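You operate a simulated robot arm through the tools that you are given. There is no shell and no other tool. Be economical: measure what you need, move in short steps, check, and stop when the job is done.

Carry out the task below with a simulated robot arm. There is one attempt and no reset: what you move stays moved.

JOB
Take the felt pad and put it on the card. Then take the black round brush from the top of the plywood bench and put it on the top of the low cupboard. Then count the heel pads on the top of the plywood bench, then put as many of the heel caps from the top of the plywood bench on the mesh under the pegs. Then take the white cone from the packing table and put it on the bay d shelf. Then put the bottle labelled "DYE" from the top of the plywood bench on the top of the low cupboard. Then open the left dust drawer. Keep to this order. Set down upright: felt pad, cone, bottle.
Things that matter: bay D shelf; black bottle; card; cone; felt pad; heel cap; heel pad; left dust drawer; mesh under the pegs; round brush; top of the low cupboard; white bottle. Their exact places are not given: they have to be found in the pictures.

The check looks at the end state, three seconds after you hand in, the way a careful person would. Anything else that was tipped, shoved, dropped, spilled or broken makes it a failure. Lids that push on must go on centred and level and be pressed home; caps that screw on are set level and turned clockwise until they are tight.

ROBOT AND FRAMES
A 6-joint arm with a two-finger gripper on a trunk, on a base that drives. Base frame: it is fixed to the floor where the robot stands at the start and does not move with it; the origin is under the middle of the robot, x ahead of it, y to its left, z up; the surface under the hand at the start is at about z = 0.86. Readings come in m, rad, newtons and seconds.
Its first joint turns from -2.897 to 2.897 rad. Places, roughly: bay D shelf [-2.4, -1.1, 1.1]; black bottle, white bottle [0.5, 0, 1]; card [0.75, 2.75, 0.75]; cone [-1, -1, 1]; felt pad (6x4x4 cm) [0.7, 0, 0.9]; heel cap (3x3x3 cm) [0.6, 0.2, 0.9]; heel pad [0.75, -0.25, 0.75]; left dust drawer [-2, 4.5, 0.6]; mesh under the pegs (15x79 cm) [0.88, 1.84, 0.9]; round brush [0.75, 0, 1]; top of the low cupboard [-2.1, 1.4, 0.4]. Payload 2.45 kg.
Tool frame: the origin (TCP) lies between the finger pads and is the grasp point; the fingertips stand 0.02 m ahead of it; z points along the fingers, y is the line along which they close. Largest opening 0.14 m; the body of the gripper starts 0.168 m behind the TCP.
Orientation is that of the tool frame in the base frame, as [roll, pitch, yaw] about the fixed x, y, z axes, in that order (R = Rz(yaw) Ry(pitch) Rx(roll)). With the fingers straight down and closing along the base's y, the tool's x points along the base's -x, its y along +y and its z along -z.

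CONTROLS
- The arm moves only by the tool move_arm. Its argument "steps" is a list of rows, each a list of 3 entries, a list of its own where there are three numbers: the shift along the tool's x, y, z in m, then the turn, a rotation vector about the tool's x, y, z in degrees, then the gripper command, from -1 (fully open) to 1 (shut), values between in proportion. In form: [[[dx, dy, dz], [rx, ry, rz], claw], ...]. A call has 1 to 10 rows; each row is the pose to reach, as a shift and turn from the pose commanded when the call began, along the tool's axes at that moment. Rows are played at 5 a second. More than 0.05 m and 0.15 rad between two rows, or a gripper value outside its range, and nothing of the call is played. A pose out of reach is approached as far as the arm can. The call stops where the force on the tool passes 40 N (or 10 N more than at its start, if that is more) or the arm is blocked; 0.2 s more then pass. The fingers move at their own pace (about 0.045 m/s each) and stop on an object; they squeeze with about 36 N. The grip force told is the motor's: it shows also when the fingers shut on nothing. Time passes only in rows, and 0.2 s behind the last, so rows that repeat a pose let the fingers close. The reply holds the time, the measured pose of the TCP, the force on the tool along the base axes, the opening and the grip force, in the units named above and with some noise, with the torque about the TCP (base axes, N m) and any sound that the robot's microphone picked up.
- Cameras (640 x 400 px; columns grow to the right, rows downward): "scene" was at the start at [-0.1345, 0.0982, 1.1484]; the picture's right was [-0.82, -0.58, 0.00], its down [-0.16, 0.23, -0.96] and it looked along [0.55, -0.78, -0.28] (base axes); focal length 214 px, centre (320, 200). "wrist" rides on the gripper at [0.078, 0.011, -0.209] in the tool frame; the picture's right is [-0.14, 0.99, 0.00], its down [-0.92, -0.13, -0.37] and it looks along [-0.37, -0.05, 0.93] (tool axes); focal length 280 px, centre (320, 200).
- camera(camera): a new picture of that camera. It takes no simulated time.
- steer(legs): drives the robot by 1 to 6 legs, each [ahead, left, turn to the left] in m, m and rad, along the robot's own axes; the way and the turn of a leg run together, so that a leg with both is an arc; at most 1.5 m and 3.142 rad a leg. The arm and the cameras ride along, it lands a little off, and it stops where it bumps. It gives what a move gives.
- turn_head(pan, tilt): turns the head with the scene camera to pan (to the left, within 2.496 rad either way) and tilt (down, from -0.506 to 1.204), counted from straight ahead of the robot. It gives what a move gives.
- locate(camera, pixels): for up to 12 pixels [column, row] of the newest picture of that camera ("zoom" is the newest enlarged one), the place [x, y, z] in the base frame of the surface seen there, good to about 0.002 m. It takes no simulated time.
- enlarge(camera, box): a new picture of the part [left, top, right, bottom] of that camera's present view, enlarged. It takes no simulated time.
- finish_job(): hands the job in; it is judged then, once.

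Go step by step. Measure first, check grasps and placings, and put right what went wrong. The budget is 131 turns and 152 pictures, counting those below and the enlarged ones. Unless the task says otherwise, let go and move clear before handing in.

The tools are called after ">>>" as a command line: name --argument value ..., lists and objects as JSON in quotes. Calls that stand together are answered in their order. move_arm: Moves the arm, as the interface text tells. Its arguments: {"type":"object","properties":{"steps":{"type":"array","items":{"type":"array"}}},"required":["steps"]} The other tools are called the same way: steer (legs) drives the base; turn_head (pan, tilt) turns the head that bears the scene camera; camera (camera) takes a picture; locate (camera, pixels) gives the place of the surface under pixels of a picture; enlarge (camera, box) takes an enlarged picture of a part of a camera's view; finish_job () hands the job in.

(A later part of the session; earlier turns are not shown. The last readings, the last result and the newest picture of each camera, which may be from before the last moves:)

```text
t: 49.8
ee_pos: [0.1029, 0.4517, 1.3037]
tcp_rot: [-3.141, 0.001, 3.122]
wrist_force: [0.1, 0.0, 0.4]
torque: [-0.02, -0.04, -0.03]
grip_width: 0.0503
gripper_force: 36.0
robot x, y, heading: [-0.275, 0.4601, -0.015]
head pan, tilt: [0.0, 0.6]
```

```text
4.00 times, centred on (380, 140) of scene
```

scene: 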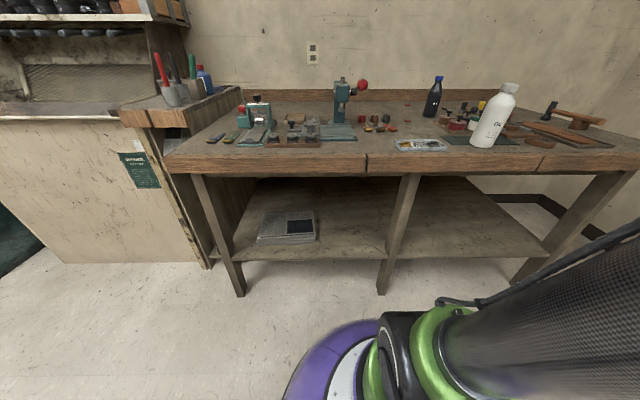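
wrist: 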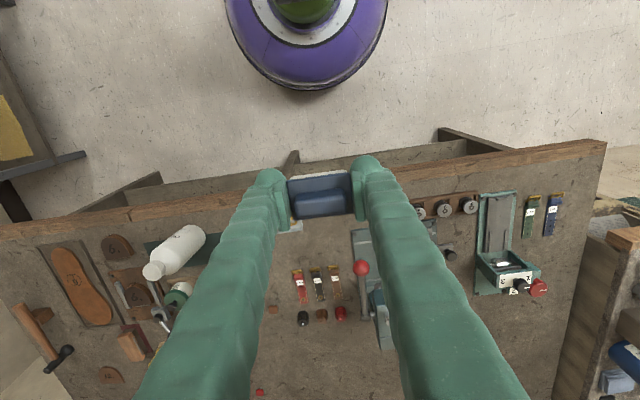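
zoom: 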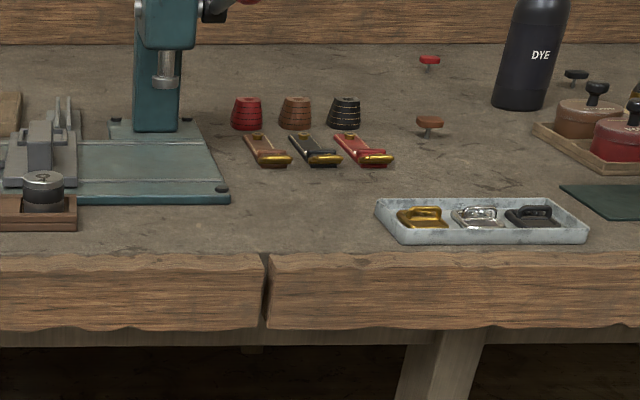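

Free spot near (0.385, 0.43). I move over and lower the pad there.

>>> move_arm --steps '[[[-0.05, 0, 0], [0, 0, 0], 1], [[-0.1, 0, 0], [0, 0, 0], 1], [[-0.15, 0, 0], [0, 0, 0], 1], [[-0.2, 0, 0], [0, 0, 0], 1], [[-0.24, -0.01, 0.03], [0, 0, 0], 1], [[-0.265, -0.015, 0.07], [0, 0, 0], 1], [[-0.282, -0.02, 0.11], [0, 0, 0], 1], [[-0.282, -0.02, 0.16], [0, 0, 0], 1], [[-0.282, -0.02, 0.21], [0, 0, 0], 1], [[-0.282, -0.02, 0.26], [0, 0, 0], 1]]'

>>> camera --camera "wrist"

```text
refused: row 5 steps farther than a row can; nothing moved
```

```text
110 pictures are left
```

wrist: 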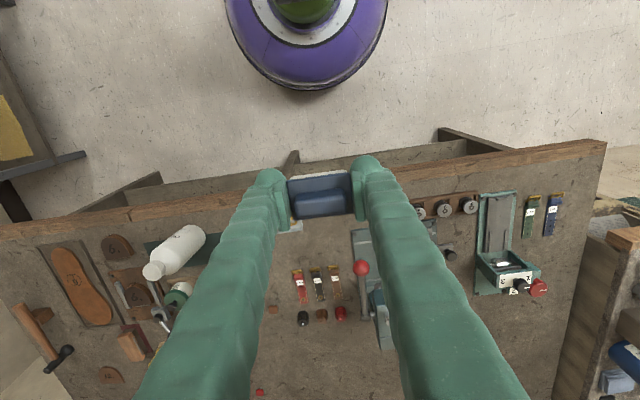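

>>> move_arm --steps '[[[-0.047, 0, 0], [0, 0, 0], 1], [[-0.094, 0, 0], [0, 0, 0], 1], [[-0.141, 0, 0], [0, 0, 0], 1], [[-0.188, 0, 0], [0, 0, 0], 1], [[-0.235, -0.008, 0], [0, 0, 0], 1], [[-0.282, -0.016, 0], [0, 0, 0], 1], [[-0.282, -0.016, 0.045], [0, 0, 0], 1], [[-0.282, -0.016, 0.09], [0, 0, 0], 1], [[-0.282, -0.016, 0.135], [0, 0, 0], 1], [[-0.282, -0.016, 0.18], [0, 0, 0], 1]]'

>>> camera --camera "wrist"

```text
t: 52.0
ee_pos: [0.3857, 0.4285, 1.1219]
tcp_rot: [-3.141, -0.001, 3.123]
wrist_force: [0.4, 0.5, -0.1]
torque: [0.0, -0.03, -0.02]
grip_width: 0.0502
gripper_force: 35.6
robot x, y, heading: [-0.2713, 0.4653, -0.019]
head pan, tilt: [0.0, 0.6]
```

```text
109 pictures are left
```

wrist: 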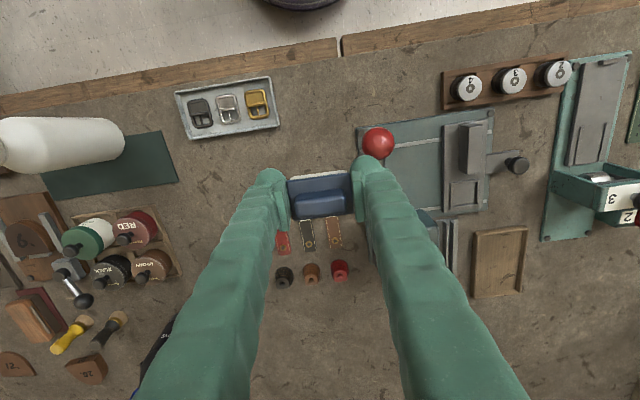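

>>> locate --camera "wrist" --pixels '[[378, 143], [360, 130], [395, 145], [357, 125], [358, 185], [280, 245], [330, 235], [280, 115]]'

```text
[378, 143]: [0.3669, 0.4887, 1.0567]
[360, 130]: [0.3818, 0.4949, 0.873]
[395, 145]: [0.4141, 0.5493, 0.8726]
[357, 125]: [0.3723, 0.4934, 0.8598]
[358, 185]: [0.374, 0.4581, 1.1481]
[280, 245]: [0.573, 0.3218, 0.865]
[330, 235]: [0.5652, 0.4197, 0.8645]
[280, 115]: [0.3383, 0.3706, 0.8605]
```

The press lever ball at (0.367, 0.489, 1.05) is close; I shift to y≈0.388, x≈0.40 before lowering.

>>> move_arm --steps '[[[-0.015, -0.04, 0], [0, 0, 0], 1], [[-0.015, -0.04, 0.045], [0, 0, 0], 1], [[-0.015, -0.04, 0.09], [0, 0, 0], 1], [[-0.015, -0.04, 0.135], [0, 0, 0], 1], [[-0.015, -0.04, 0.18], [0, 0, 0], 1], [[-0.015, -0.04, 0.215], [0, 0, 0], 1], [[-0.015, -0.04, 0.23], [0, 0, 0], 1], [[-0.015, -0.04, 0.2355], [0, 0, 0], 1], [[-0.015, -0.04, 0.2355], [0, 0, 0], 0], [[-0.015, -0.04, 0.2355], [0, 0, 0], 0]]'

>>> camera --camera "wrist"

```text
t: 54.2
ee_pos: [0.4002, 0.389, 0.8869]
tcp_rot: [3.142, 0.0, 3.122]
wrist_force: [0.1, 0.1, -0.7]
torque: [-0.02, 0.0, -0.02]
grip_width: 0.0702
gripper_force: 0.0
robot x, y, heading: [-0.2716, 0.4601, -0.018]
head pan, tilt: [0.0, 0.6]
```

```text
108 pictures are left
```

wrist: 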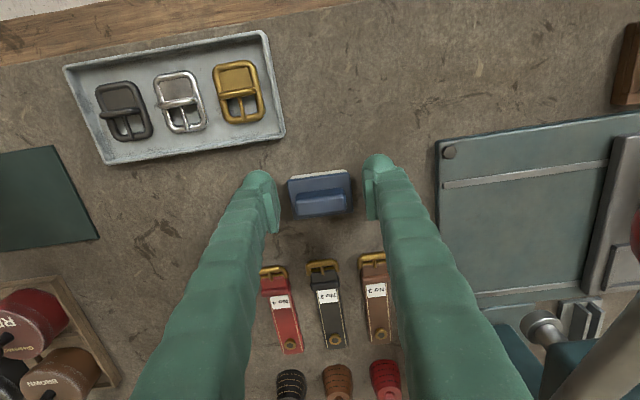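

Released cleanly. I raise, tilt the tool forward 50°, then come back for a tilted grasp.

>>> move_arm --steps '[[[0, 0, -0.045], [0, 0, 0], 0], [[0, 0, -0.09], [0, 0, 0], 0], [[0, 0, -0.1], [0, -8.3, 0], 0], [[0, 0, -0.1], [0, -16.6, 0], 0], [[0, 0, -0.1], [0, -25, 0], 0], [[0, 0, -0.1], [0, -33.3, 0], 0], [[0, 0, -0.1], [0, -41.6, 0], 0], [[0, 0, -0.1], [0, -50, 0], 0]]'

>>> camera --camera "wrist"

>>> camera --camera "scene"

```text
t: 56.0
ee_pos: [0.3995, 0.3895, 0.9886]
tcp_rot: [3.141, 0.873, 3.122]
wrist_force: [0.3, 0.2, 0.0]
torque: [0.0, 0.01, 0.03]
grip_width: 0.07
gripper_force: 0.1
robot x, y, heading: [-0.2722, 0.4639, -0.019]
head pan, tilt: [0.0, 0.6]
```

```text
107 pictures are left
```

wrist: 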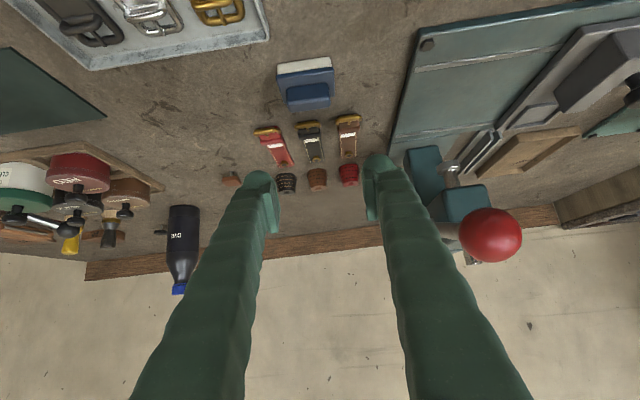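

```text
106 pictures are left
```

scene: 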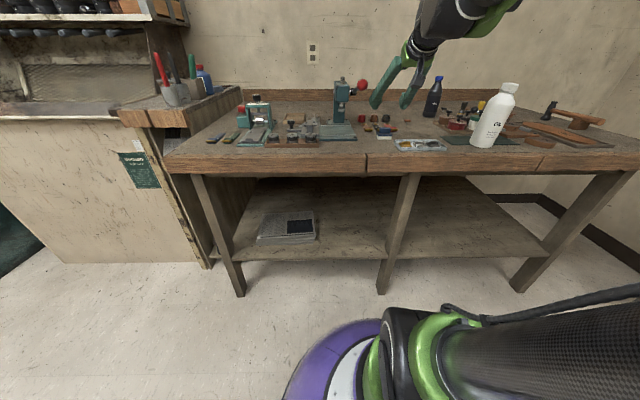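

>>> move_arm --steps '[[[0.0245, 0, 0.0223], [0, 0, 0], 0], [[0.049, 0, 0.0447], [0, 0, 0], 0], [[0.066, 0, 0.06], [0, 0, 0], 0], [[0.0737, 0, 0.0671], [0, 0, 0], 0], [[0.0737, 0, 0.0671], [0, 0, 0], 0.3], [[0.0737, 0, 0.0671], [0, 0, 0], 1], [[0.0737, 0, 0.0671], [0, 0, 0], 1], [[0.0737, 0, 0.0671], [0, 0, 0], 1]]'

>>> camera --camera "wrist"

```text
t: 57.8
ee_pos: [0.4026, 0.39, 0.8883]
tcp_rot: [-3.141, 0.874, 3.122]
wrist_force: [-0.4, 0.4, 0.4]
torque: [0.01, -0.01, -0.01]
grip_width: 0.0503
gripper_force: 36.1
robot x, y, heading: [-0.2703, 0.462, -0.019]
head pan, tilt: [0.0, 0.6]
```

```text
105 pictures are left
```

wrist: 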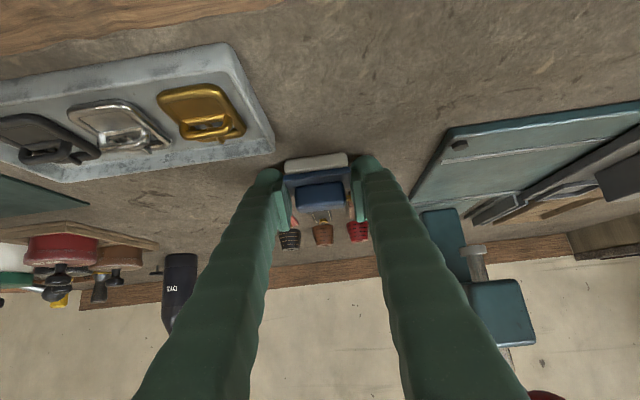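

Tilted grasp holds (0.0503 m). I lift and retract.

>>> move_arm --steps '[[[-0.0345, 0, -0.0289], [0, 0, 0], 1], [[-0.069, 0, -0.0578], [0, 0, 0], 1], [[-0.1035, 0, -0.0867], [0, 0, 0], 1], [[-0.138, 0, -0.1156], [0, 0, 0], 1], [[-0.16, 0, -0.14], [0, 0, 0], 1], [[-0.133, 0, -0.176], [0, 0, 0], 1], [[-0.104, 0, -0.21], [0, 0, 0], 1]]'

>>> steer --legs '[[0.03, 1.15, 0.01], [0.0, 1.15, 0.01]]'

>>> turn_head --pan 0.1 --tilt 0.4

>>> camera --camera "scene"

```text
t: 59.4
ee_pos: [0.3098, 0.3912, 1.1048]
tcp_rot: [3.141, 0.873, 3.121]
wrist_force: [0.2, 0.2, -0.8]
torque: [-0.03, 0.06, 0.02]
grip_width: 0.0504
gripper_force: 35.5
robot x, y, heading: [-0.2726, 0.4601, -0.02]
head pan, tilt: [0.0, 0.6]
```

```text
t: 70.6
ee_pos: [0.3542, 2.6904, 1.1046]
tcp_rot: [-3.142, 0.873, -3.137]
wrist_force: [0.1, 0.2, -0.4]
torque: [0.0, -0.01, -0.03]
grip_width: 0.0502
gripper_force: 36.3
robot x, y, heading: [-0.2288, 2.7439, 0.001]
head pan, tilt: [0.0, 0.6]
```

```text
t: 71.4
ee_pos: [0.3541, 2.6906, 1.1047]
tcp_rot: [-3.141, 0.872, -3.137]
wrist_force: [-0.9, -0.3, -0.4]
torque: [-0.01, 0.0, -0.04]
grip_width: 0.0501
gripper_force: 35.9
robot x, y, heading: [-0.2277, 2.7468, 0.003]
head pan, tilt: [0.099, 0.4]
```

```text
104 pictures are left
```

scene: 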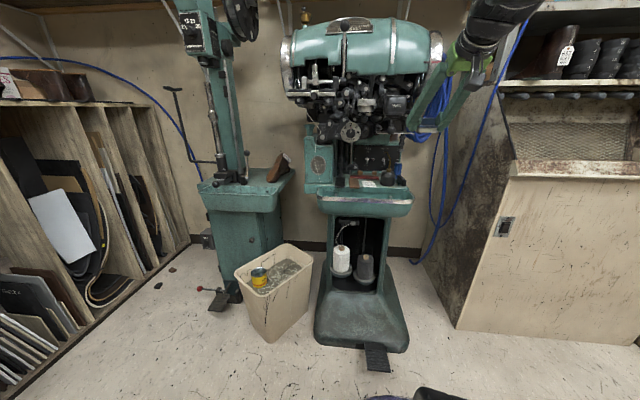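

>>> steer --legs '[[0.1, 0.04, 0]]'

>>> enlarge --camera "scene" --box '[310, 150, 430, 225]'

```text
t: 72.5
ee_pos: [0.4552, 2.7304, 1.1046]
tcp_rot: [3.141, 0.873, -3.138]
wrist_force: [-0.3, 0.8, -1.0]
torque: [-0.03, 0.02, 0.01]
grip_width: 0.0502
gripper_force: 35.7
robot x, y, heading: [-0.1272, 2.7874, 0.001]
head pan, tilt: [0.099, 0.4]
```

```text
5.33 times, centred on (370, 188) of scene
```

zoom: 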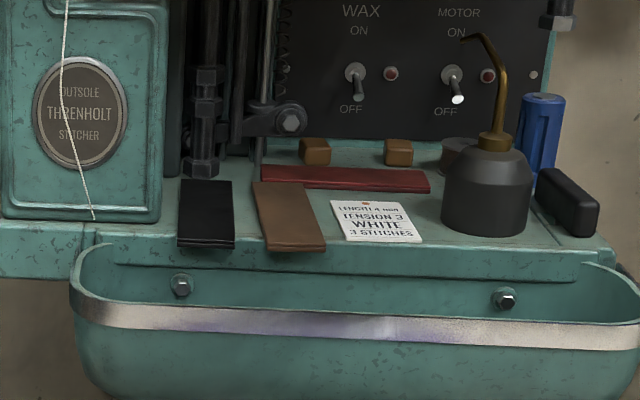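

>>> locate --camera "zoom" --pixels '[[332, 202], [395, 201], [346, 240], [421, 240], [445, 215], [485, 232], [270, 250], [322, 245], [305, 190], [430, 185], [290, 122], [495, 45]]'

```text
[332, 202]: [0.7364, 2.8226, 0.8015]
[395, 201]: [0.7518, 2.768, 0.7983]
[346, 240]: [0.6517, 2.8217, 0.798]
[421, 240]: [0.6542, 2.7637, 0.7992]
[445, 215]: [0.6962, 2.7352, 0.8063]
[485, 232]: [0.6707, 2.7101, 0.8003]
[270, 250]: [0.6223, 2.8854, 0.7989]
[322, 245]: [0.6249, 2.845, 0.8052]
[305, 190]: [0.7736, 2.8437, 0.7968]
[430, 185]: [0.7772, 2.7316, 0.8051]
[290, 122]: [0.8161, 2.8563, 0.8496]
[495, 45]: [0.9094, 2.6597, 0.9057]
```

Card centre ≈ (0.697, 2.794, 0.799). I lower first in front (z≈0.845), then slide forward under the head.

>>> move_arm --steps '[[[0.02, 0.03, 0.0167], [0, 0, 0], 1], [[0.04, 0.064, 0.0334], [0, 0, 0], 1], [[0.076, 0.064, 0.0634], [0, 0, 0], 1], [[0.112, 0.064, 0.0934], [0, 0, 0], 1], [[0.148, 0.064, 0.1234], [0, 0, 0], 1], [[0.178, 0.064, 0.149], [0, 0, 0], 1], [[0.199, 0.064, 0.167], [0, 0, 0], 1]]'

>>> camera --camera "scene"

>>> camera --camera "wrist"

```text
t: 74.1
ee_pos: [0.4546, 2.7936, 0.8426]
tcp_rot: [3.14, 0.873, -3.139]
wrist_force: [-0.2, -0.8, -0.2]
torque: [0.01, 0.01, 0.02]
grip_width: 0.0503
gripper_force: 36.0
robot x, y, heading: [-0.1271, 2.7841, 0.002]
head pan, tilt: [0.099, 0.4]
```

```text
102 pictures are left
```

scene: 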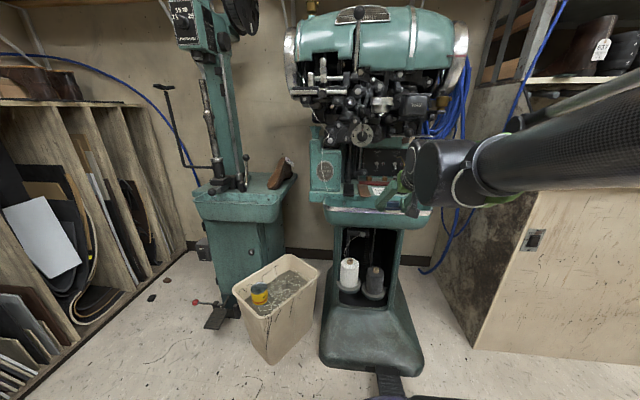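

```text
101 pictures are left
```

wrist: 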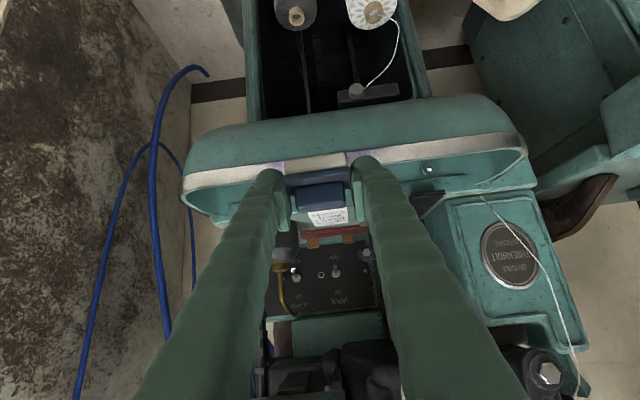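

>>> move_arm --steps '[[[-0.029, 0, 0.0345], [0, 0, 0], 1], [[-0.058, 0, 0.069], [0, 0, 0], 1], [[-0.087, 0, 0.1035], [0, 0, 0], 1], [[-0.116, 0, 0.138], [0, 0, 0], 1], [[-0.135, 0, 0.161], [0, 0, 0], 1], [[-0.1545, 0, 0.184], [0, 0, 0], 1]]'

>>> camera --camera "wrist"

>>> camera --camera "scene"

```text
t: 75.5
ee_pos: [0.6977, 2.7955, 0.8435]
tcp_rot: [-3.141, 0.873, -3.138]
wrist_force: [0.0, -0.3, -0.2]
torque: [-0.01, -0.03, 0.0]
grip_width: 0.05
gripper_force: 35.7
robot x, y, heading: [-0.1283, 2.7879, -0.001]
head pan, tilt: [0.099, 0.4]
```

```text
100 pictures are left
```

wrist: 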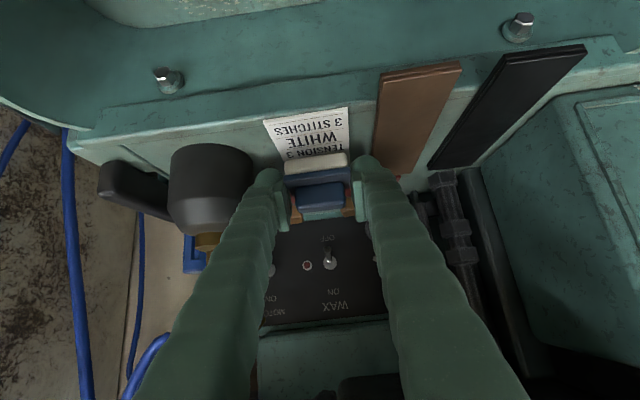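

```text
99 pictures are left
```

scene: 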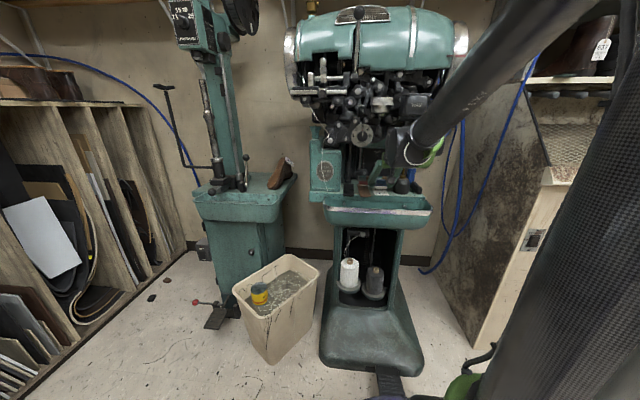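

>>> locate --camera "wrist" --pixels '[[264, 122], [346, 109], [288, 168], [346, 162], [350, 150], [280, 160], [270, 160], [245, 190]]'

```text
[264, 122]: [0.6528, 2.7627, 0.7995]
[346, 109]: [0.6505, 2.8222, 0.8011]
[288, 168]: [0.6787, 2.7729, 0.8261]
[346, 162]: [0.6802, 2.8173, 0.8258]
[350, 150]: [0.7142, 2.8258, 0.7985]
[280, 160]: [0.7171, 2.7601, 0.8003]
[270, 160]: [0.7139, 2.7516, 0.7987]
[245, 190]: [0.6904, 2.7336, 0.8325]
```

Pad is over the card. I lower 1.4 cm, open to 0.066 m, and check.

>>> move_arm --steps '[[[0.0055, 0, 0.0047], [0, 0, 0], 1], [[0.0107, 0, 0.009], [0, 0, 0], 1], [[0.0107, 0, 0.009], [0, 0, 0], 0.06], [[0.0107, 0, 0.009], [0, 0, 0], 0.06], [[0.0107, 0, 0.009], [0, 0, 0], 0.06]]'

>>> camera --camera "wrist"

```text
t: 76.7
ee_pos: [0.6957, 2.7946, 0.8308]
tcp_rot: [-3.141, 0.871, -3.139]
wrist_force: [-0.8, 0.0, 0.1]
torque: [0.02, -0.01, 0.01]
grip_width: 0.0655
gripper_force: 0.1
robot x, y, heading: [-0.1306, 2.7792, 0.004]
head pan, tilt: [0.099, 0.4]
```

```text
98 pictures are left
```

wrist: 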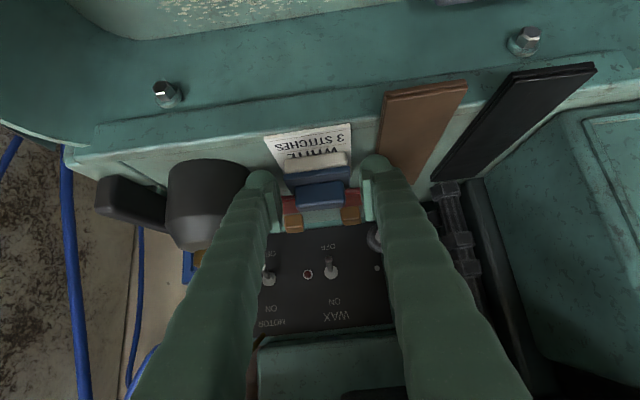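

Pad stands flat on the card. I withdraw along the tool axis.

>>> move_arm --steps '[[[0, 0, -0.045], [0, 0, 0], 0.06], [[0, 0, -0.09], [0, 0, 0], 0.06], [[0, 0, -0.135], [0, 0, 0], 0.06], [[0, 0, -0.18], [0, 0, 0], 0], [[0, 0, -0.225], [0, 0, 0], 0], [[0, 0, -0.27], [0, 0, 0], -0.5]]'

>>> camera --camera "wrist"

>>> enlarge --camera "scene" --box '[310, 150, 450, 240]'

```text
t: 78.1
ee_pos: [0.4905, 2.7945, 1.0036]
tcp_rot: [3.14, 0.873, -3.138]
wrist_force: [0.8, -0.3, 0.6]
torque: [-0.01, 0.04, -0.03]
grip_width: 0.1043
gripper_force: 0.5
robot x, y, heading: [-0.1314, 2.7853, 0.006]
head pan, tilt: [0.099, 0.4]
```

```text
97 pictures are left
```

wrist: 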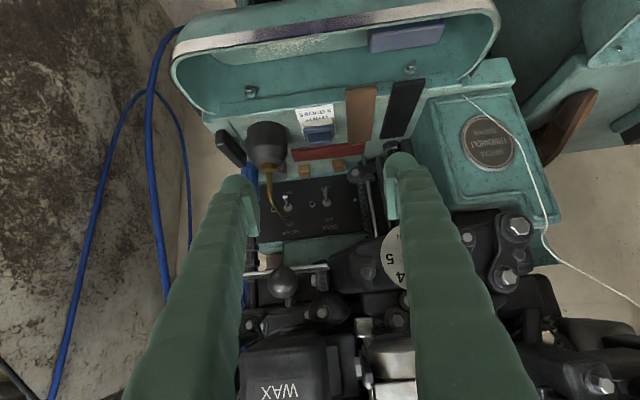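

```text
4.44 times, centred on (380, 195) of scene
```

zoom: 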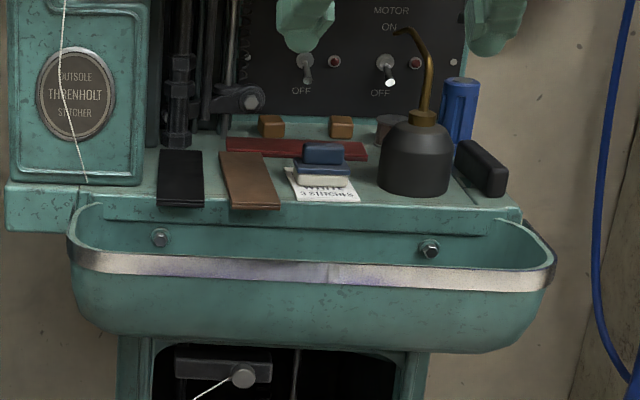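

The felt pad sits on the card. I back off, untilt, and go look at the mesh on the way back to the bench.

>>> steer --legs '[[-0.2, 0, 0], [0, -0.9, 0]]'

>>> move_arm --steps '[[[0, 0, 0], [0, 8.3, 0], -1], [[0, 0, 0], [0, 16.6, 0], -1], [[0, 0, 0], [0, 25, 0], -1], [[-0.02, 0, -0.02], [0, 33.3, 0], -1], [[-0.05, 0, -0.05], [0, 41.6, 0], -1], [[-0.08, 0, -0.08], [0, 50, 0], -1], [[-0.11, 0, -0.11], [0, 50, 0], -1], [[-0.14, 0, -0.14], [0, 50, 0], -1]]'

>>> turn_head --pan 0.1 --tilt 0.3

>>> camera --camera "scene"

>>> camera --camera "wrist"

```text
t: 84.0
ee_pos: [0.2953, 1.9105, 1.0022]
tcp_rot: [3.141, 0.872, -3.132]
wrist_force: [-0.1, -0.2, -0.2]
torque: [0.01, -0.02, 0.02]
grip_width: 0.1052
gripper_force: 0.1
robot x, y, heading: [-0.3223, 1.9002, 0.004]
head pan, tilt: [0.099, 0.4]
```

```text
t: 85.8
ee_pos: [0.2778, 1.9122, 1.2017]
tcp_rot: [3.142, -0.001, -3.134]
wrist_force: [-1.0, -0.4, 0.9]
torque: [0.02, 0.01, 0.01]
grip_width: 0.1399
gripper_force: 0.1
robot x, y, heading: [-0.3246, 1.8958, 0.008]
head pan, tilt: [0.099, 0.4]
```

```text
t: 86.5
ee_pos: [0.2777, 1.9116, 1.2008]
tcp_rot: [3.141, 0.001, -3.133]
wrist_force: [-0.8, 0.2, -0.4]
torque: [0.01, -0.01, 0.02]
grip_width: 0.1401
gripper_force: 0.0
robot x, y, heading: [-0.3232, 1.8978, 0.01]
head pan, tilt: [0.099, 0.3]
```

```text
95 pictures are left
```

scene: 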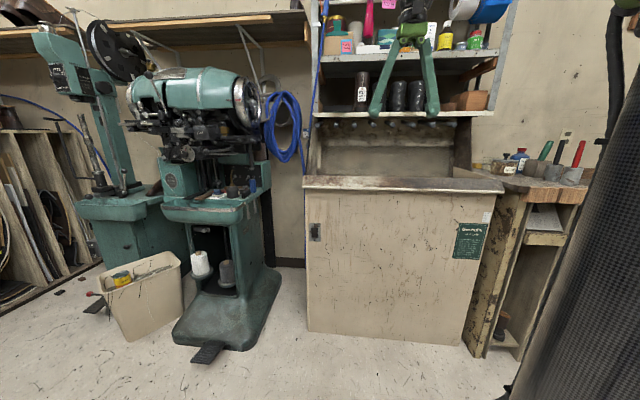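

```text
94 pictures are left
```

wrist: 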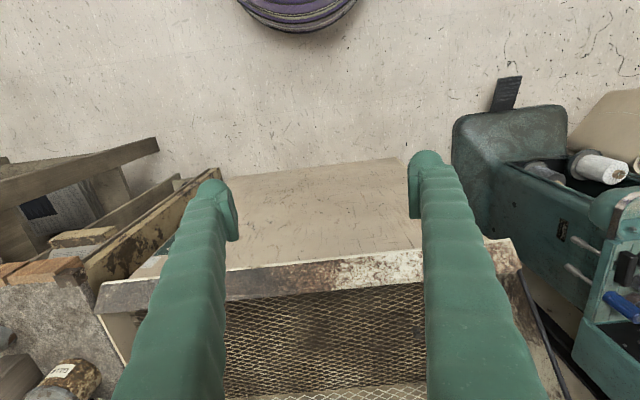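

>>> locate --camera "wrist" --pixels '[[320, 285], [320, 310], [320, 335], [320, 360], [320, 378], [320, 395], [250, 300], [400, 330], [520, 300], [230, 380]]'

>>> locate --camera "scene" --pixels '[[345, 125], [355, 115], [430, 125], [380, 160], [380, 145], [380, 180], [320, 175], [465, 170], [470, 90], [380, 70]]'

```text
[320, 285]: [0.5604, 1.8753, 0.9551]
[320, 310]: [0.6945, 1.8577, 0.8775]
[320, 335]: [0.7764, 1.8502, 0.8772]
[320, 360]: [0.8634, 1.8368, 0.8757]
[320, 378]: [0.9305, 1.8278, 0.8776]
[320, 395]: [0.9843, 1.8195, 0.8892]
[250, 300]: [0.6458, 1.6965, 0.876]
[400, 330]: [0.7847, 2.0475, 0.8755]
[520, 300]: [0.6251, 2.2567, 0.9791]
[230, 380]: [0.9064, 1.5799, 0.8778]
```

```text
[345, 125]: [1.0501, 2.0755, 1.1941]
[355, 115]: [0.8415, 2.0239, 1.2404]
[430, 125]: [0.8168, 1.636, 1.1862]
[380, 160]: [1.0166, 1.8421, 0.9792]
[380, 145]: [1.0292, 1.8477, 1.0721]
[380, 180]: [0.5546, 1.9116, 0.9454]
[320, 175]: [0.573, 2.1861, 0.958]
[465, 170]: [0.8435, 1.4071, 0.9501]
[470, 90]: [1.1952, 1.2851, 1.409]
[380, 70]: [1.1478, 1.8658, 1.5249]
```

The mesh floor lies at z≈0.876, x 0.8–0.96 under the pegs. Now I take a look at the rest of the room behind for the cupboard, packing table and bay D.

>>> turn_head --pan 2.4 --tilt 0.25

>>> camera --camera "scene"

>>> turn_head --pan -2.4 --tilt 0.25

>>> camera --camera "scene"

```text
t: 88.6
ee_pos: [0.2783, 1.9123, 1.1999]
tcp_rot: [-3.14, -0.002, -3.134]
wrist_force: [-0.5, -0.2, 0.2]
torque: [0.01, -0.01, -0.02]
grip_width: 0.14
gripper_force: 0.1
robot x, y, heading: [-0.3245, 1.9004, 0.008]
head pan, tilt: [2.4, 0.25]
```

```text
93 pictures are left
```

scene: 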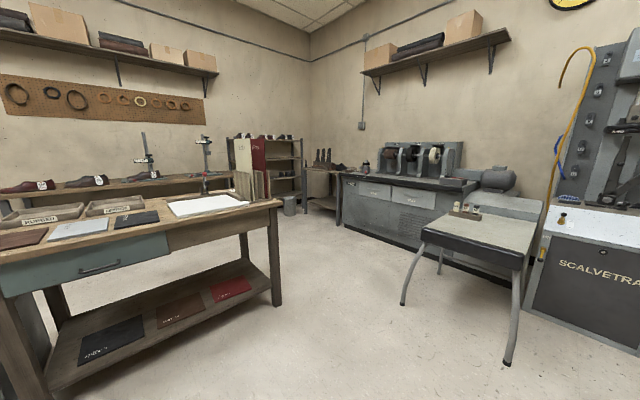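

```text
t: 92.4
ee_pos: [0.2773, 1.9121, 1.1996]
tcp_rot: [3.141, -0.001, -3.133]
wrist_force: [-0.2, 0.0, -0.1]
torque: [0.01, 0.02, -0.02]
grip_width: 0.1401
gripper_force: 0.0
robot x, y, heading: [-0.3252, 1.8976, 0.009]
head pan, tilt: [-2.4, 0.25]
```

```text
92 pictures are left
```

scene: 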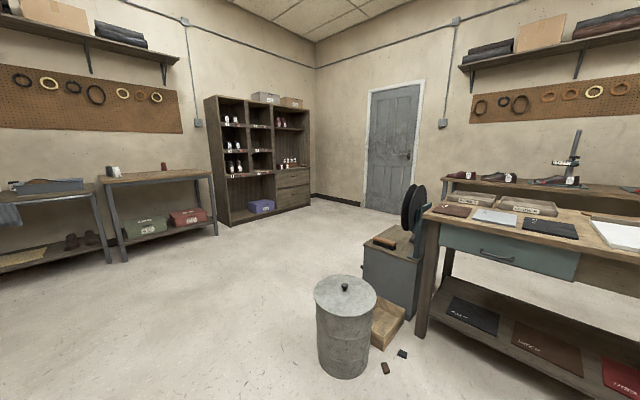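

>>> enlarge --camera "scene" --box '[0, 80, 330, 280]'

>>> locate --camera "scene" --pixels '[[390, 250], [400, 240], [372, 265], [415, 260], [345, 300], [425, 215], [115, 172], [160, 175], [235, 172], [290, 163], [60, 185], [265, 205]]'

>>> enlarge --camera "scene" --box '[300, 180, 500, 380]'

```text
1.94 times, centred on (165, 180) of scene
```

zoom: 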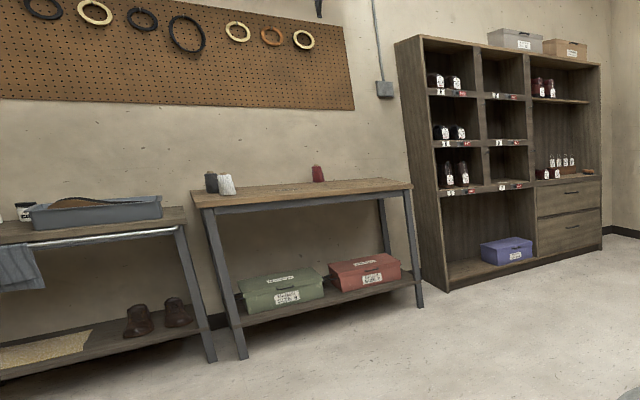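

```text
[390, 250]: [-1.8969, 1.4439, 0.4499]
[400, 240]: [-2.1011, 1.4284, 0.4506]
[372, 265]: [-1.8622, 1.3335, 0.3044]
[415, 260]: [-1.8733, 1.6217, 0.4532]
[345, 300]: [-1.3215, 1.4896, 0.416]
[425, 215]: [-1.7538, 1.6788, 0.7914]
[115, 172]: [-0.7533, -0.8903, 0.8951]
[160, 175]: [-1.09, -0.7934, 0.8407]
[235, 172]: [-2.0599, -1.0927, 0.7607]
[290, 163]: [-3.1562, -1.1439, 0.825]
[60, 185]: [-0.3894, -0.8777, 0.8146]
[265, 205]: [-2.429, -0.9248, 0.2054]
```

```text
2.00 times, centred on (400, 280) of scene
```

zoom: 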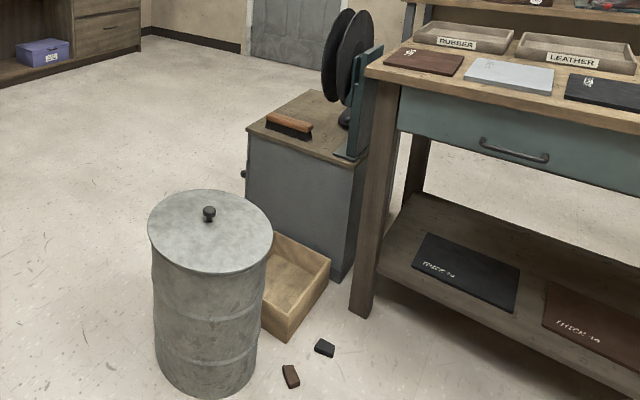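

Low cupboard top is at z≈0.45 near (−2.0, 1.45). Packing table with cones is near (−0.8, −0.85). Now back to the bench for the black round brush.

>>> steer --legs '[[0, -0.95, 0], [0.1, -0.95, -0.01], [0.15, 0, 0]]'

>>> turn_head --pan 0.0 --tilt 0.6

>>> camera --camera "wrist"

>>> camera --camera "scene"

```text
t: 103.0
ee_pos: [0.5449, -0.0085, 1.2]
tcp_rot: [3.141, -0.002, -3.133]
wrist_force: [-0.1, 0.3, 0.2]
torque: [-0.03, -0.01, -0.02]
grip_width: 0.1402
gripper_force: 0.2
robot x, y, heading: [-0.0525, -0.0224, 0.011]
head pan, tilt: [-2.4, 0.25]
```

```text
t: 105.2
ee_pos: [0.5463, -0.0073, 1.2001]
tcp_rot: [-3.141, 0.001, -3.132]
wrist_force: [0.4, -1.2, 0.0]
torque: [0.0, 0.06, -0.03]
grip_width: 0.1401
gripper_force: 0.0
robot x, y, heading: [-0.0567, -0.0248, 0.015]
head pan, tilt: [0.0, 0.6]
```

```text
89 pictures are left
```

wrist: 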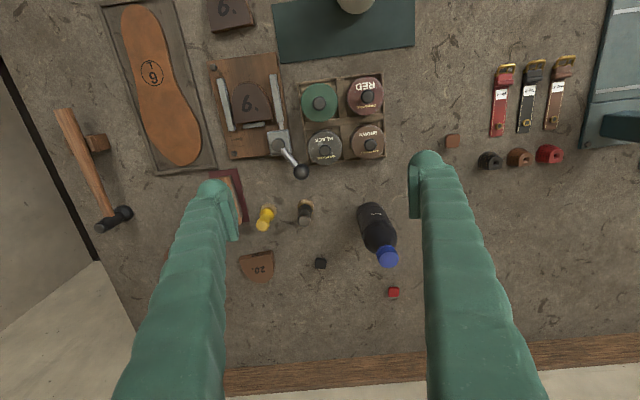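

```text
88 pictures are left
```

scene: 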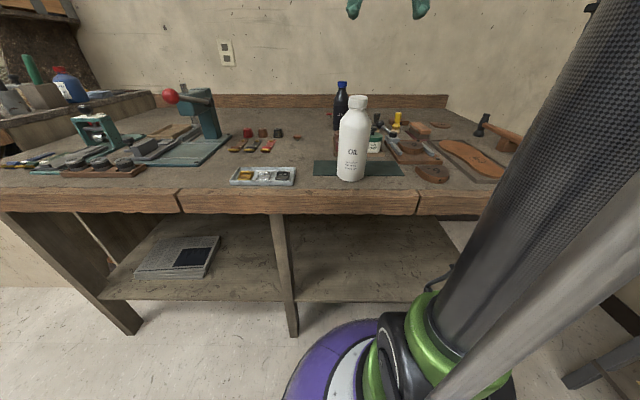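

>>> enlarge --camera "wrist" --box '[240, 170, 340, 290]'

>>> locate --camera "zoom" --pixels '[[212, 150], [210, 160], [215, 125], [217, 108], [200, 155], [222, 155], [85, 160], [262, 310]]'

```text
3.33 times, centred on (290, 230) of wrist
```

zoom: 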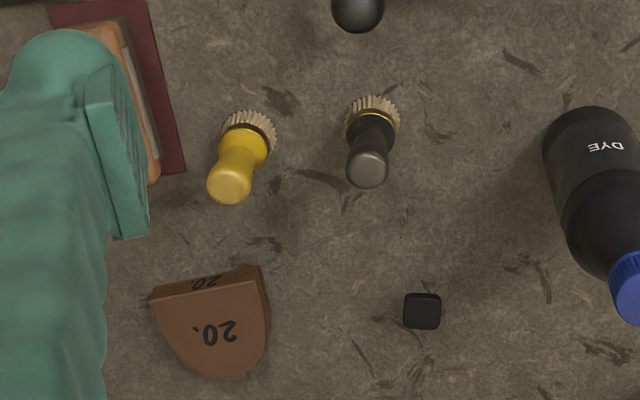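

```text
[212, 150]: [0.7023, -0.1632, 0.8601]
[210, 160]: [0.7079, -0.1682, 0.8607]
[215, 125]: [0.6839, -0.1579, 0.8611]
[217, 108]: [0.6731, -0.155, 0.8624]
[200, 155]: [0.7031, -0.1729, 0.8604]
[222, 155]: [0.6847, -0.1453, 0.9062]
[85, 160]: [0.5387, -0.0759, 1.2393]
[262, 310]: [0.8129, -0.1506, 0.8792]
```

>>> locate --camera "zoom" --pixels '[[367, 172], [350, 168], [387, 168], [372, 125], [346, 120], [398, 118], [368, 150], [422, 310], [359, 12], [230, 185]]'

```text
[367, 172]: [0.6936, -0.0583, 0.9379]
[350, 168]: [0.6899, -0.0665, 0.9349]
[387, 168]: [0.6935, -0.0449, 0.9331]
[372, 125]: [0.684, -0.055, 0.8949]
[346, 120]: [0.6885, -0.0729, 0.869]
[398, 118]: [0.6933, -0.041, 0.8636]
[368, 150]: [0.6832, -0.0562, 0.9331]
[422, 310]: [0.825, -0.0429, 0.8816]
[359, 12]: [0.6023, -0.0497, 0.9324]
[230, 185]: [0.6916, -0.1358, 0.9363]
```

Black brush: centre (0.692, −0.056), top z 0.938. I go above it and descend to z≈0.911 with a narrower opening.

>>> move_arm --steps '[[[-0.04, -0.016, 0], [0, 0, 0], 0], [[-0.08, -0.032, 0], [0, 0, 0], 0], [[-0.12, -0.048, 0], [0, 0, 0], 0], [[-0.146, -0.05, 0.02], [0, 0, 0], 0], [[-0.146, -0.05, 0.065], [0, 0, 0], 0], [[-0.146, -0.05, 0.11], [0, 0, 0], 0], [[-0.146, -0.05, 0.155], [0, 0, 0], 0], [[-0.146, -0.05, 0.2], [0, 0, 0], 0], [[-0.146, -0.05, 0.22], [0, 0, 0], 0]]'

>>> camera --camera "wrist"

```text
t: 107.2
ee_pos: [0.6918, -0.0582, 0.9793]
tcp_rot: [3.142, -0.001, -3.132]
wrist_force: [-0.2, 0.4, 0.2]
torque: [0.01, 0.03, 0.0]
grip_width: 0.0698
gripper_force: 0.0
robot x, y, heading: [-0.0574, -0.0208, 0.012]
head pan, tilt: [0.0, 0.6]
```

```text
86 pictures are left
```

wrist: 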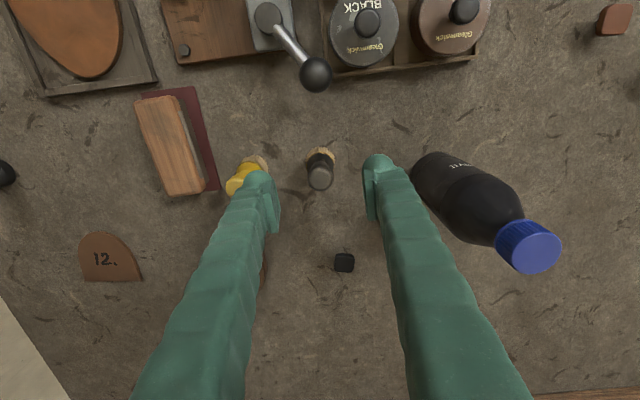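

>>> move_arm --steps '[[[0, 0, 0.035], [0, 0, 0], 0], [[0, 0, 0.068], [0, 0, 0], 0], [[0, 0, 0.068], [0, 0, 0], 1], [[0, 0, 0.068], [0, 0, 0], 1], [[0, 0, 0.068], [0, 0, 0], 1], [[0, 0, 0.068], [0, 0, 0], 1]]'

>>> camera --camera "wrist"

```text
t: 108.6
ee_pos: [0.693, -0.0577, 0.9116]
tcp_rot: [3.142, 0.001, -3.135]
wrist_force: [0.3, -0.5, -0.1]
torque: [-0.04, 0.0, -0.02]
grip_width: 0.0188
gripper_force: 28.8
robot x, y, heading: [-0.0525, -0.025, 0.013]
head pan, tilt: [0.0, 0.6]
```

```text
85 pictures are left
```

wrist: 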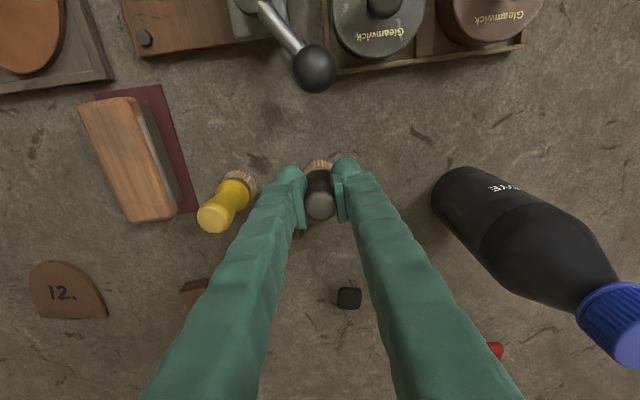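

Gripped (0.019 m). I lift, retract and drive toward the low cupboard.

>>> move_arm --steps '[[[0, 0, -0.045], [0, 0, 0], 1], [[0, 0, -0.09], [0, 0, 0], 1], [[0, 0, -0.135], [0, 0, 0], 1], [[0, 0, -0.18], [0, 0, 0], 1], [[0, 0, -0.225], [0, 0, 0], 1], [[0, 0, -0.27], [0, 0, 0], 1], [[0, 0, -0.315], [0, 0, 0], 1], [[0.045, 0, -0.33], [0, 0, 0], 1], [[0.09, 0, -0.34], [0, 0, 0], 1], [[0.135, 0, -0.34], [0, 0, 0], 1]]'

>>> move_arm --steps '[[[0.045, 0, 0], [0, 0, 0], 1], [[0.09, 0, 0], [0, 0, 0], 1], [[0.135, 0, 0], [0, 0, 0], 1], [[0.16, 0, 0], [0, 0, 0], 1]]'

>>> steer --legs '[[-0.5, 0, 0], [0, 0, 1.571], [0, 1.4, 0]]'

>>> turn_head --pan 0.1 --tilt 0.5

>>> camera --camera "scene"

```text
t: 110.8
ee_pos: [0.5595, -0.0584, 1.2503]
tcp_rot: [3.141, 0.001, -3.133]
wrist_force: [0.6, 0.6, -0.6]
torque: [0.02, 0.13, -0.02]
grip_width: 0.0182
gripper_force: 35.4
robot x, y, heading: [-0.0565, -0.0221, 0.009]
head pan, tilt: [0.0, 0.6]
```

```text
t: 111.8
ee_pos: [0.3972, -0.0605, 1.2523]
tcp_rot: [3.141, -0.001, -3.133]
wrist_force: [0.0, 0.1, -1.0]
torque: [-0.01, 0.09, 0.0]
grip_width: 0.0185
gripper_force: 36.1
robot x, y, heading: [-0.0558, -0.0239, 0.012]
head pan, tilt: [0.0, 0.6]
```

```text
t: 125.0
ee_pos: [-1.883, 0.4798, 1.2515]
tcp_rot: [-3.141, 0.001, -1.609]
wrist_force: [0.8, 0.3, -1.3]
torque: [-0.02, -0.01, 0.0]
grip_width: 0.0183
gripper_force: 36.1
robot x, y, heading: [-1.9406, 0.0297, 1.53]
head pan, tilt: [0.0, 0.6]
```

```text
t: 125.7
ee_pos: [-1.8822, 0.4803, 1.2528]
tcp_rot: [3.141, -0.001, -1.61]
wrist_force: [-0.1, 0.0, -0.1]
torque: [0.01, -0.01, -0.02]
grip_width: 0.0183
gripper_force: 35.9
robot x, y, heading: [-1.9428, 0.0305, 1.53]
head pan, tilt: [0.099, 0.499]
```

```text
84 pictures are left
```

scene: 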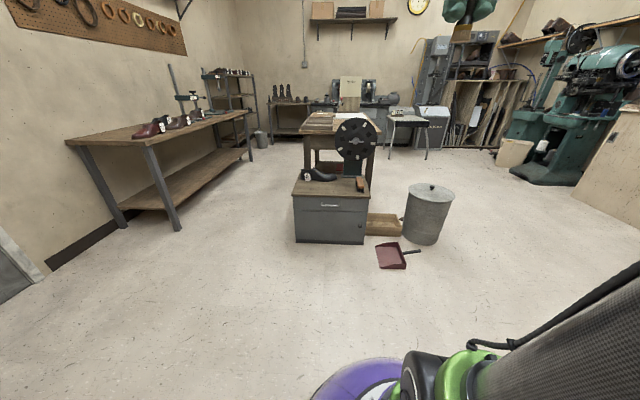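

>>> enlarge --camera "scene" --box '[280, 150, 400, 240]'

>>> locate --camera "scene" --pixels '[[293, 194], [366, 196], [330, 190], [345, 190], [358, 185], [315, 185], [300, 181], [385, 252], [340, 182], [345, 172]]'

```text
4.44 times, centred on (340, 195) of scene
```

zoom: 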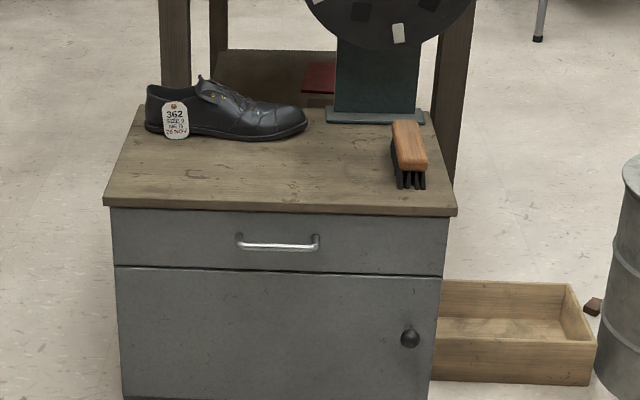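

```text
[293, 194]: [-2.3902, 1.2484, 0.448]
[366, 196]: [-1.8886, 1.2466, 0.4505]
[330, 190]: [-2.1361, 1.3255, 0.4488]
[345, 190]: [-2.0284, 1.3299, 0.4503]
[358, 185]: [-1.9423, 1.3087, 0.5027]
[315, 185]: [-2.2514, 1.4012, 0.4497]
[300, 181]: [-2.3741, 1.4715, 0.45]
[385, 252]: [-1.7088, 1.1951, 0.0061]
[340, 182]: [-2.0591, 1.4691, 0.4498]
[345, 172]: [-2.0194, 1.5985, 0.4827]
```

The cupboard's front half (x −2.38…−2.0, y 1.26–1.42, z 0.45) is free. I drive closer in front of it.

>>> steer --legs '[[0.66, 0.23, 0.03]]'

>>> turn_head --pan 0.1 --tilt 0.9

>>> camera --camera "wrist"

>>> camera --camera "scene"

```text
t: 129.5
ee_pos: [-2.1038, 1.1404, 1.2529]
tcp_rot: [3.141, 0.0, -1.592]
wrist_force: [1.4, -0.4, -0.9]
torque: [-0.01, -0.02, -0.01]
grip_width: 0.0182
gripper_force: 36.2
robot x, y, heading: [-2.1551, 0.6886, 1.548]
head pan, tilt: [0.099, 0.499]
```

```text
t: 130.4
ee_pos: [-2.1047, 1.141, 1.251]
tcp_rot: [3.141, -0.001, -1.592]
wrist_force: [0.5, -0.4, -0.3]
torque: [0.01, 0.0, -0.01]
grip_width: 0.0182
gripper_force: 35.4
robot x, y, heading: [-2.1548, 0.6889, 1.544]
head pan, tilt: [0.099, 0.901]
```

```text
82 pictures are left
```

wrist: 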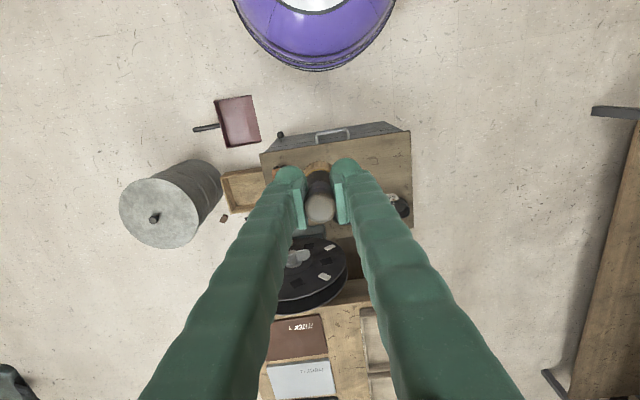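

```text
81 pictures are left
```

scene: 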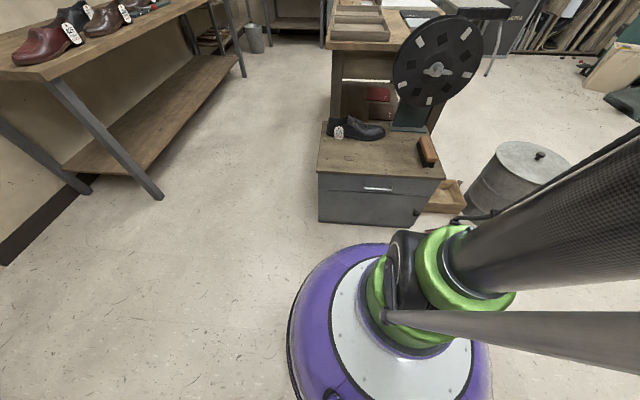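

>>> move_arm --steps '[[[-0.03, 0.026, 0.02], [0, 0, 0], 1], [[-0.06, 0.052, 0.04], [0, 0, 0], 1], [[-0.09, 0.078, 0.06], [0, 0, 0], 1], [[-0.12, 0.104, 0.08], [0, 0, 0], 1], [[-0.15, 0.13, 0.1], [0, 0, 0], 1], [[-0.18, 0.155, 0.12], [0, 0, 0], 1], [[-0.191, 0.159, 0.165], [0, 0, 0], 1], [[-0.191, 0.159, 0.214], [0, 0, 0], 1], [[-0.191, 0.159, 0.263], [0, 0, 0], 1], [[-0.191, 0.159, 0.312], [0, 0, 0], 1]]'

>>> move_arm --steps '[[[0, 0, 0.049], [0, 0, 0], 1], [[0, 0, 0.098], [0, 0, 0], 1], [[0, 0, 0.147], [0, 0, 0], 1], [[0, 0, 0.196], [0, 0, 0], 1], [[0, 0, 0.245], [0, 0, 0], 1], [[0, 0, 0.294], [0, 0, 0], 1], [[0, 0, 0.335], [0, 0, 0], 1]]'

>>> camera --camera "wrist"

```text
t: 132.6
ee_pos: [-2.2596, 1.3368, 0.9378]
tcp_rot: [-3.14, 0.0, -1.593]
wrist_force: [-1.0, -0.2, -0.6]
torque: [0.0, 0.0, -0.01]
grip_width: 0.0184
gripper_force: 35.9
robot x, y, heading: [-2.1511, 0.6857, 1.548]
head pan, tilt: [0.099, 0.901]
```

```text
t: 134.2
ee_pos: [-2.2615, 1.3349, 0.6036]
tcp_rot: [3.141, -0.001, -1.593]
wrist_force: [-0.1, 0.0, -0.9]
torque: [0.02, 0.04, -0.04]
grip_width: 0.0181
gripper_force: 36.1
robot x, y, heading: [-2.1527, 0.6892, 1.549]
head pan, tilt: [0.099, 0.901]
```

```text
80 pictures are left
```

wrist: 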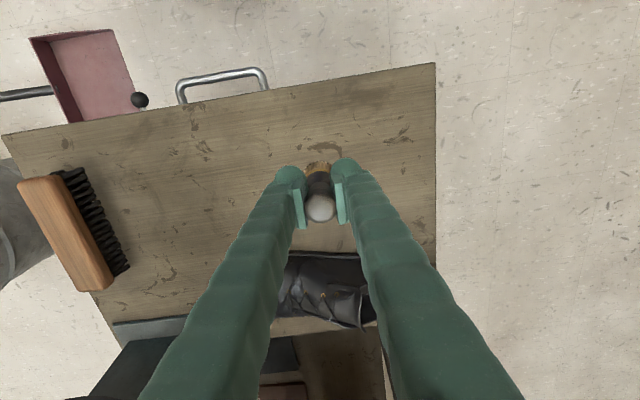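

>>> move_arm --steps '[[[0, 0, 0.045], [0, 0, 0], 1], [[0, 0, 0.085], [0, 0, 0], 1], [[0, 0, 0.094], [0, 0, 0], 1], [[0, 0, 0.0985], [0, 0, 0], 1], [[0, 0, 0.0985], [0, 0, 0], 0.5], [[0, 0, 0.0985], [0, 0, 0], 0.1], [[0, 0, 0.0985], [0, 0, 0], 0.1], [[0, 0, 0.0985], [0, 0, 0], 0.1]]'

>>> move_arm --steps '[[[0, 0, -0.045], [0, 0, 0], 0.1], [[0, 0, -0.09], [0, 0, 0], 0.1], [[0, 0, -0.135], [0, 0, 0], 0.1], [[0, 0, -0.18], [0, 0, 0], 0.1]]'

>>> camera --camera "wrist"

```text
t: 136.0
ee_pos: [-2.2599, 1.3359, 0.5064]
tcp_rot: [3.141, 0.001, -1.591]
wrist_force: [0.1, -0.2, -0.3]
torque: [-0.02, -0.01, -0.01]
grip_width: 0.0629
gripper_force: 0.0
robot x, y, heading: [-2.1512, 0.6907, 1.55]
head pan, tilt: [0.099, 0.901]
```

```text
t: 137.0
ee_pos: [-2.2576, 1.3349, 0.686]
tcp_rot: [3.141, 0.002, -1.593]
wrist_force: [0.4, -0.2, 0.2]
torque: [-0.02, -0.02, 0.01]
grip_width: 0.0629
gripper_force: 0.0
robot x, y, heading: [-2.1535, 0.6966, 1.55]
head pan, tilt: [0.099, 0.901]
```

```text
79 pictures are left
```

wrist: 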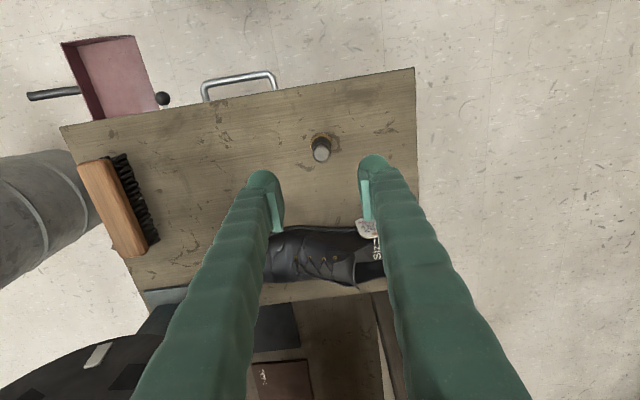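

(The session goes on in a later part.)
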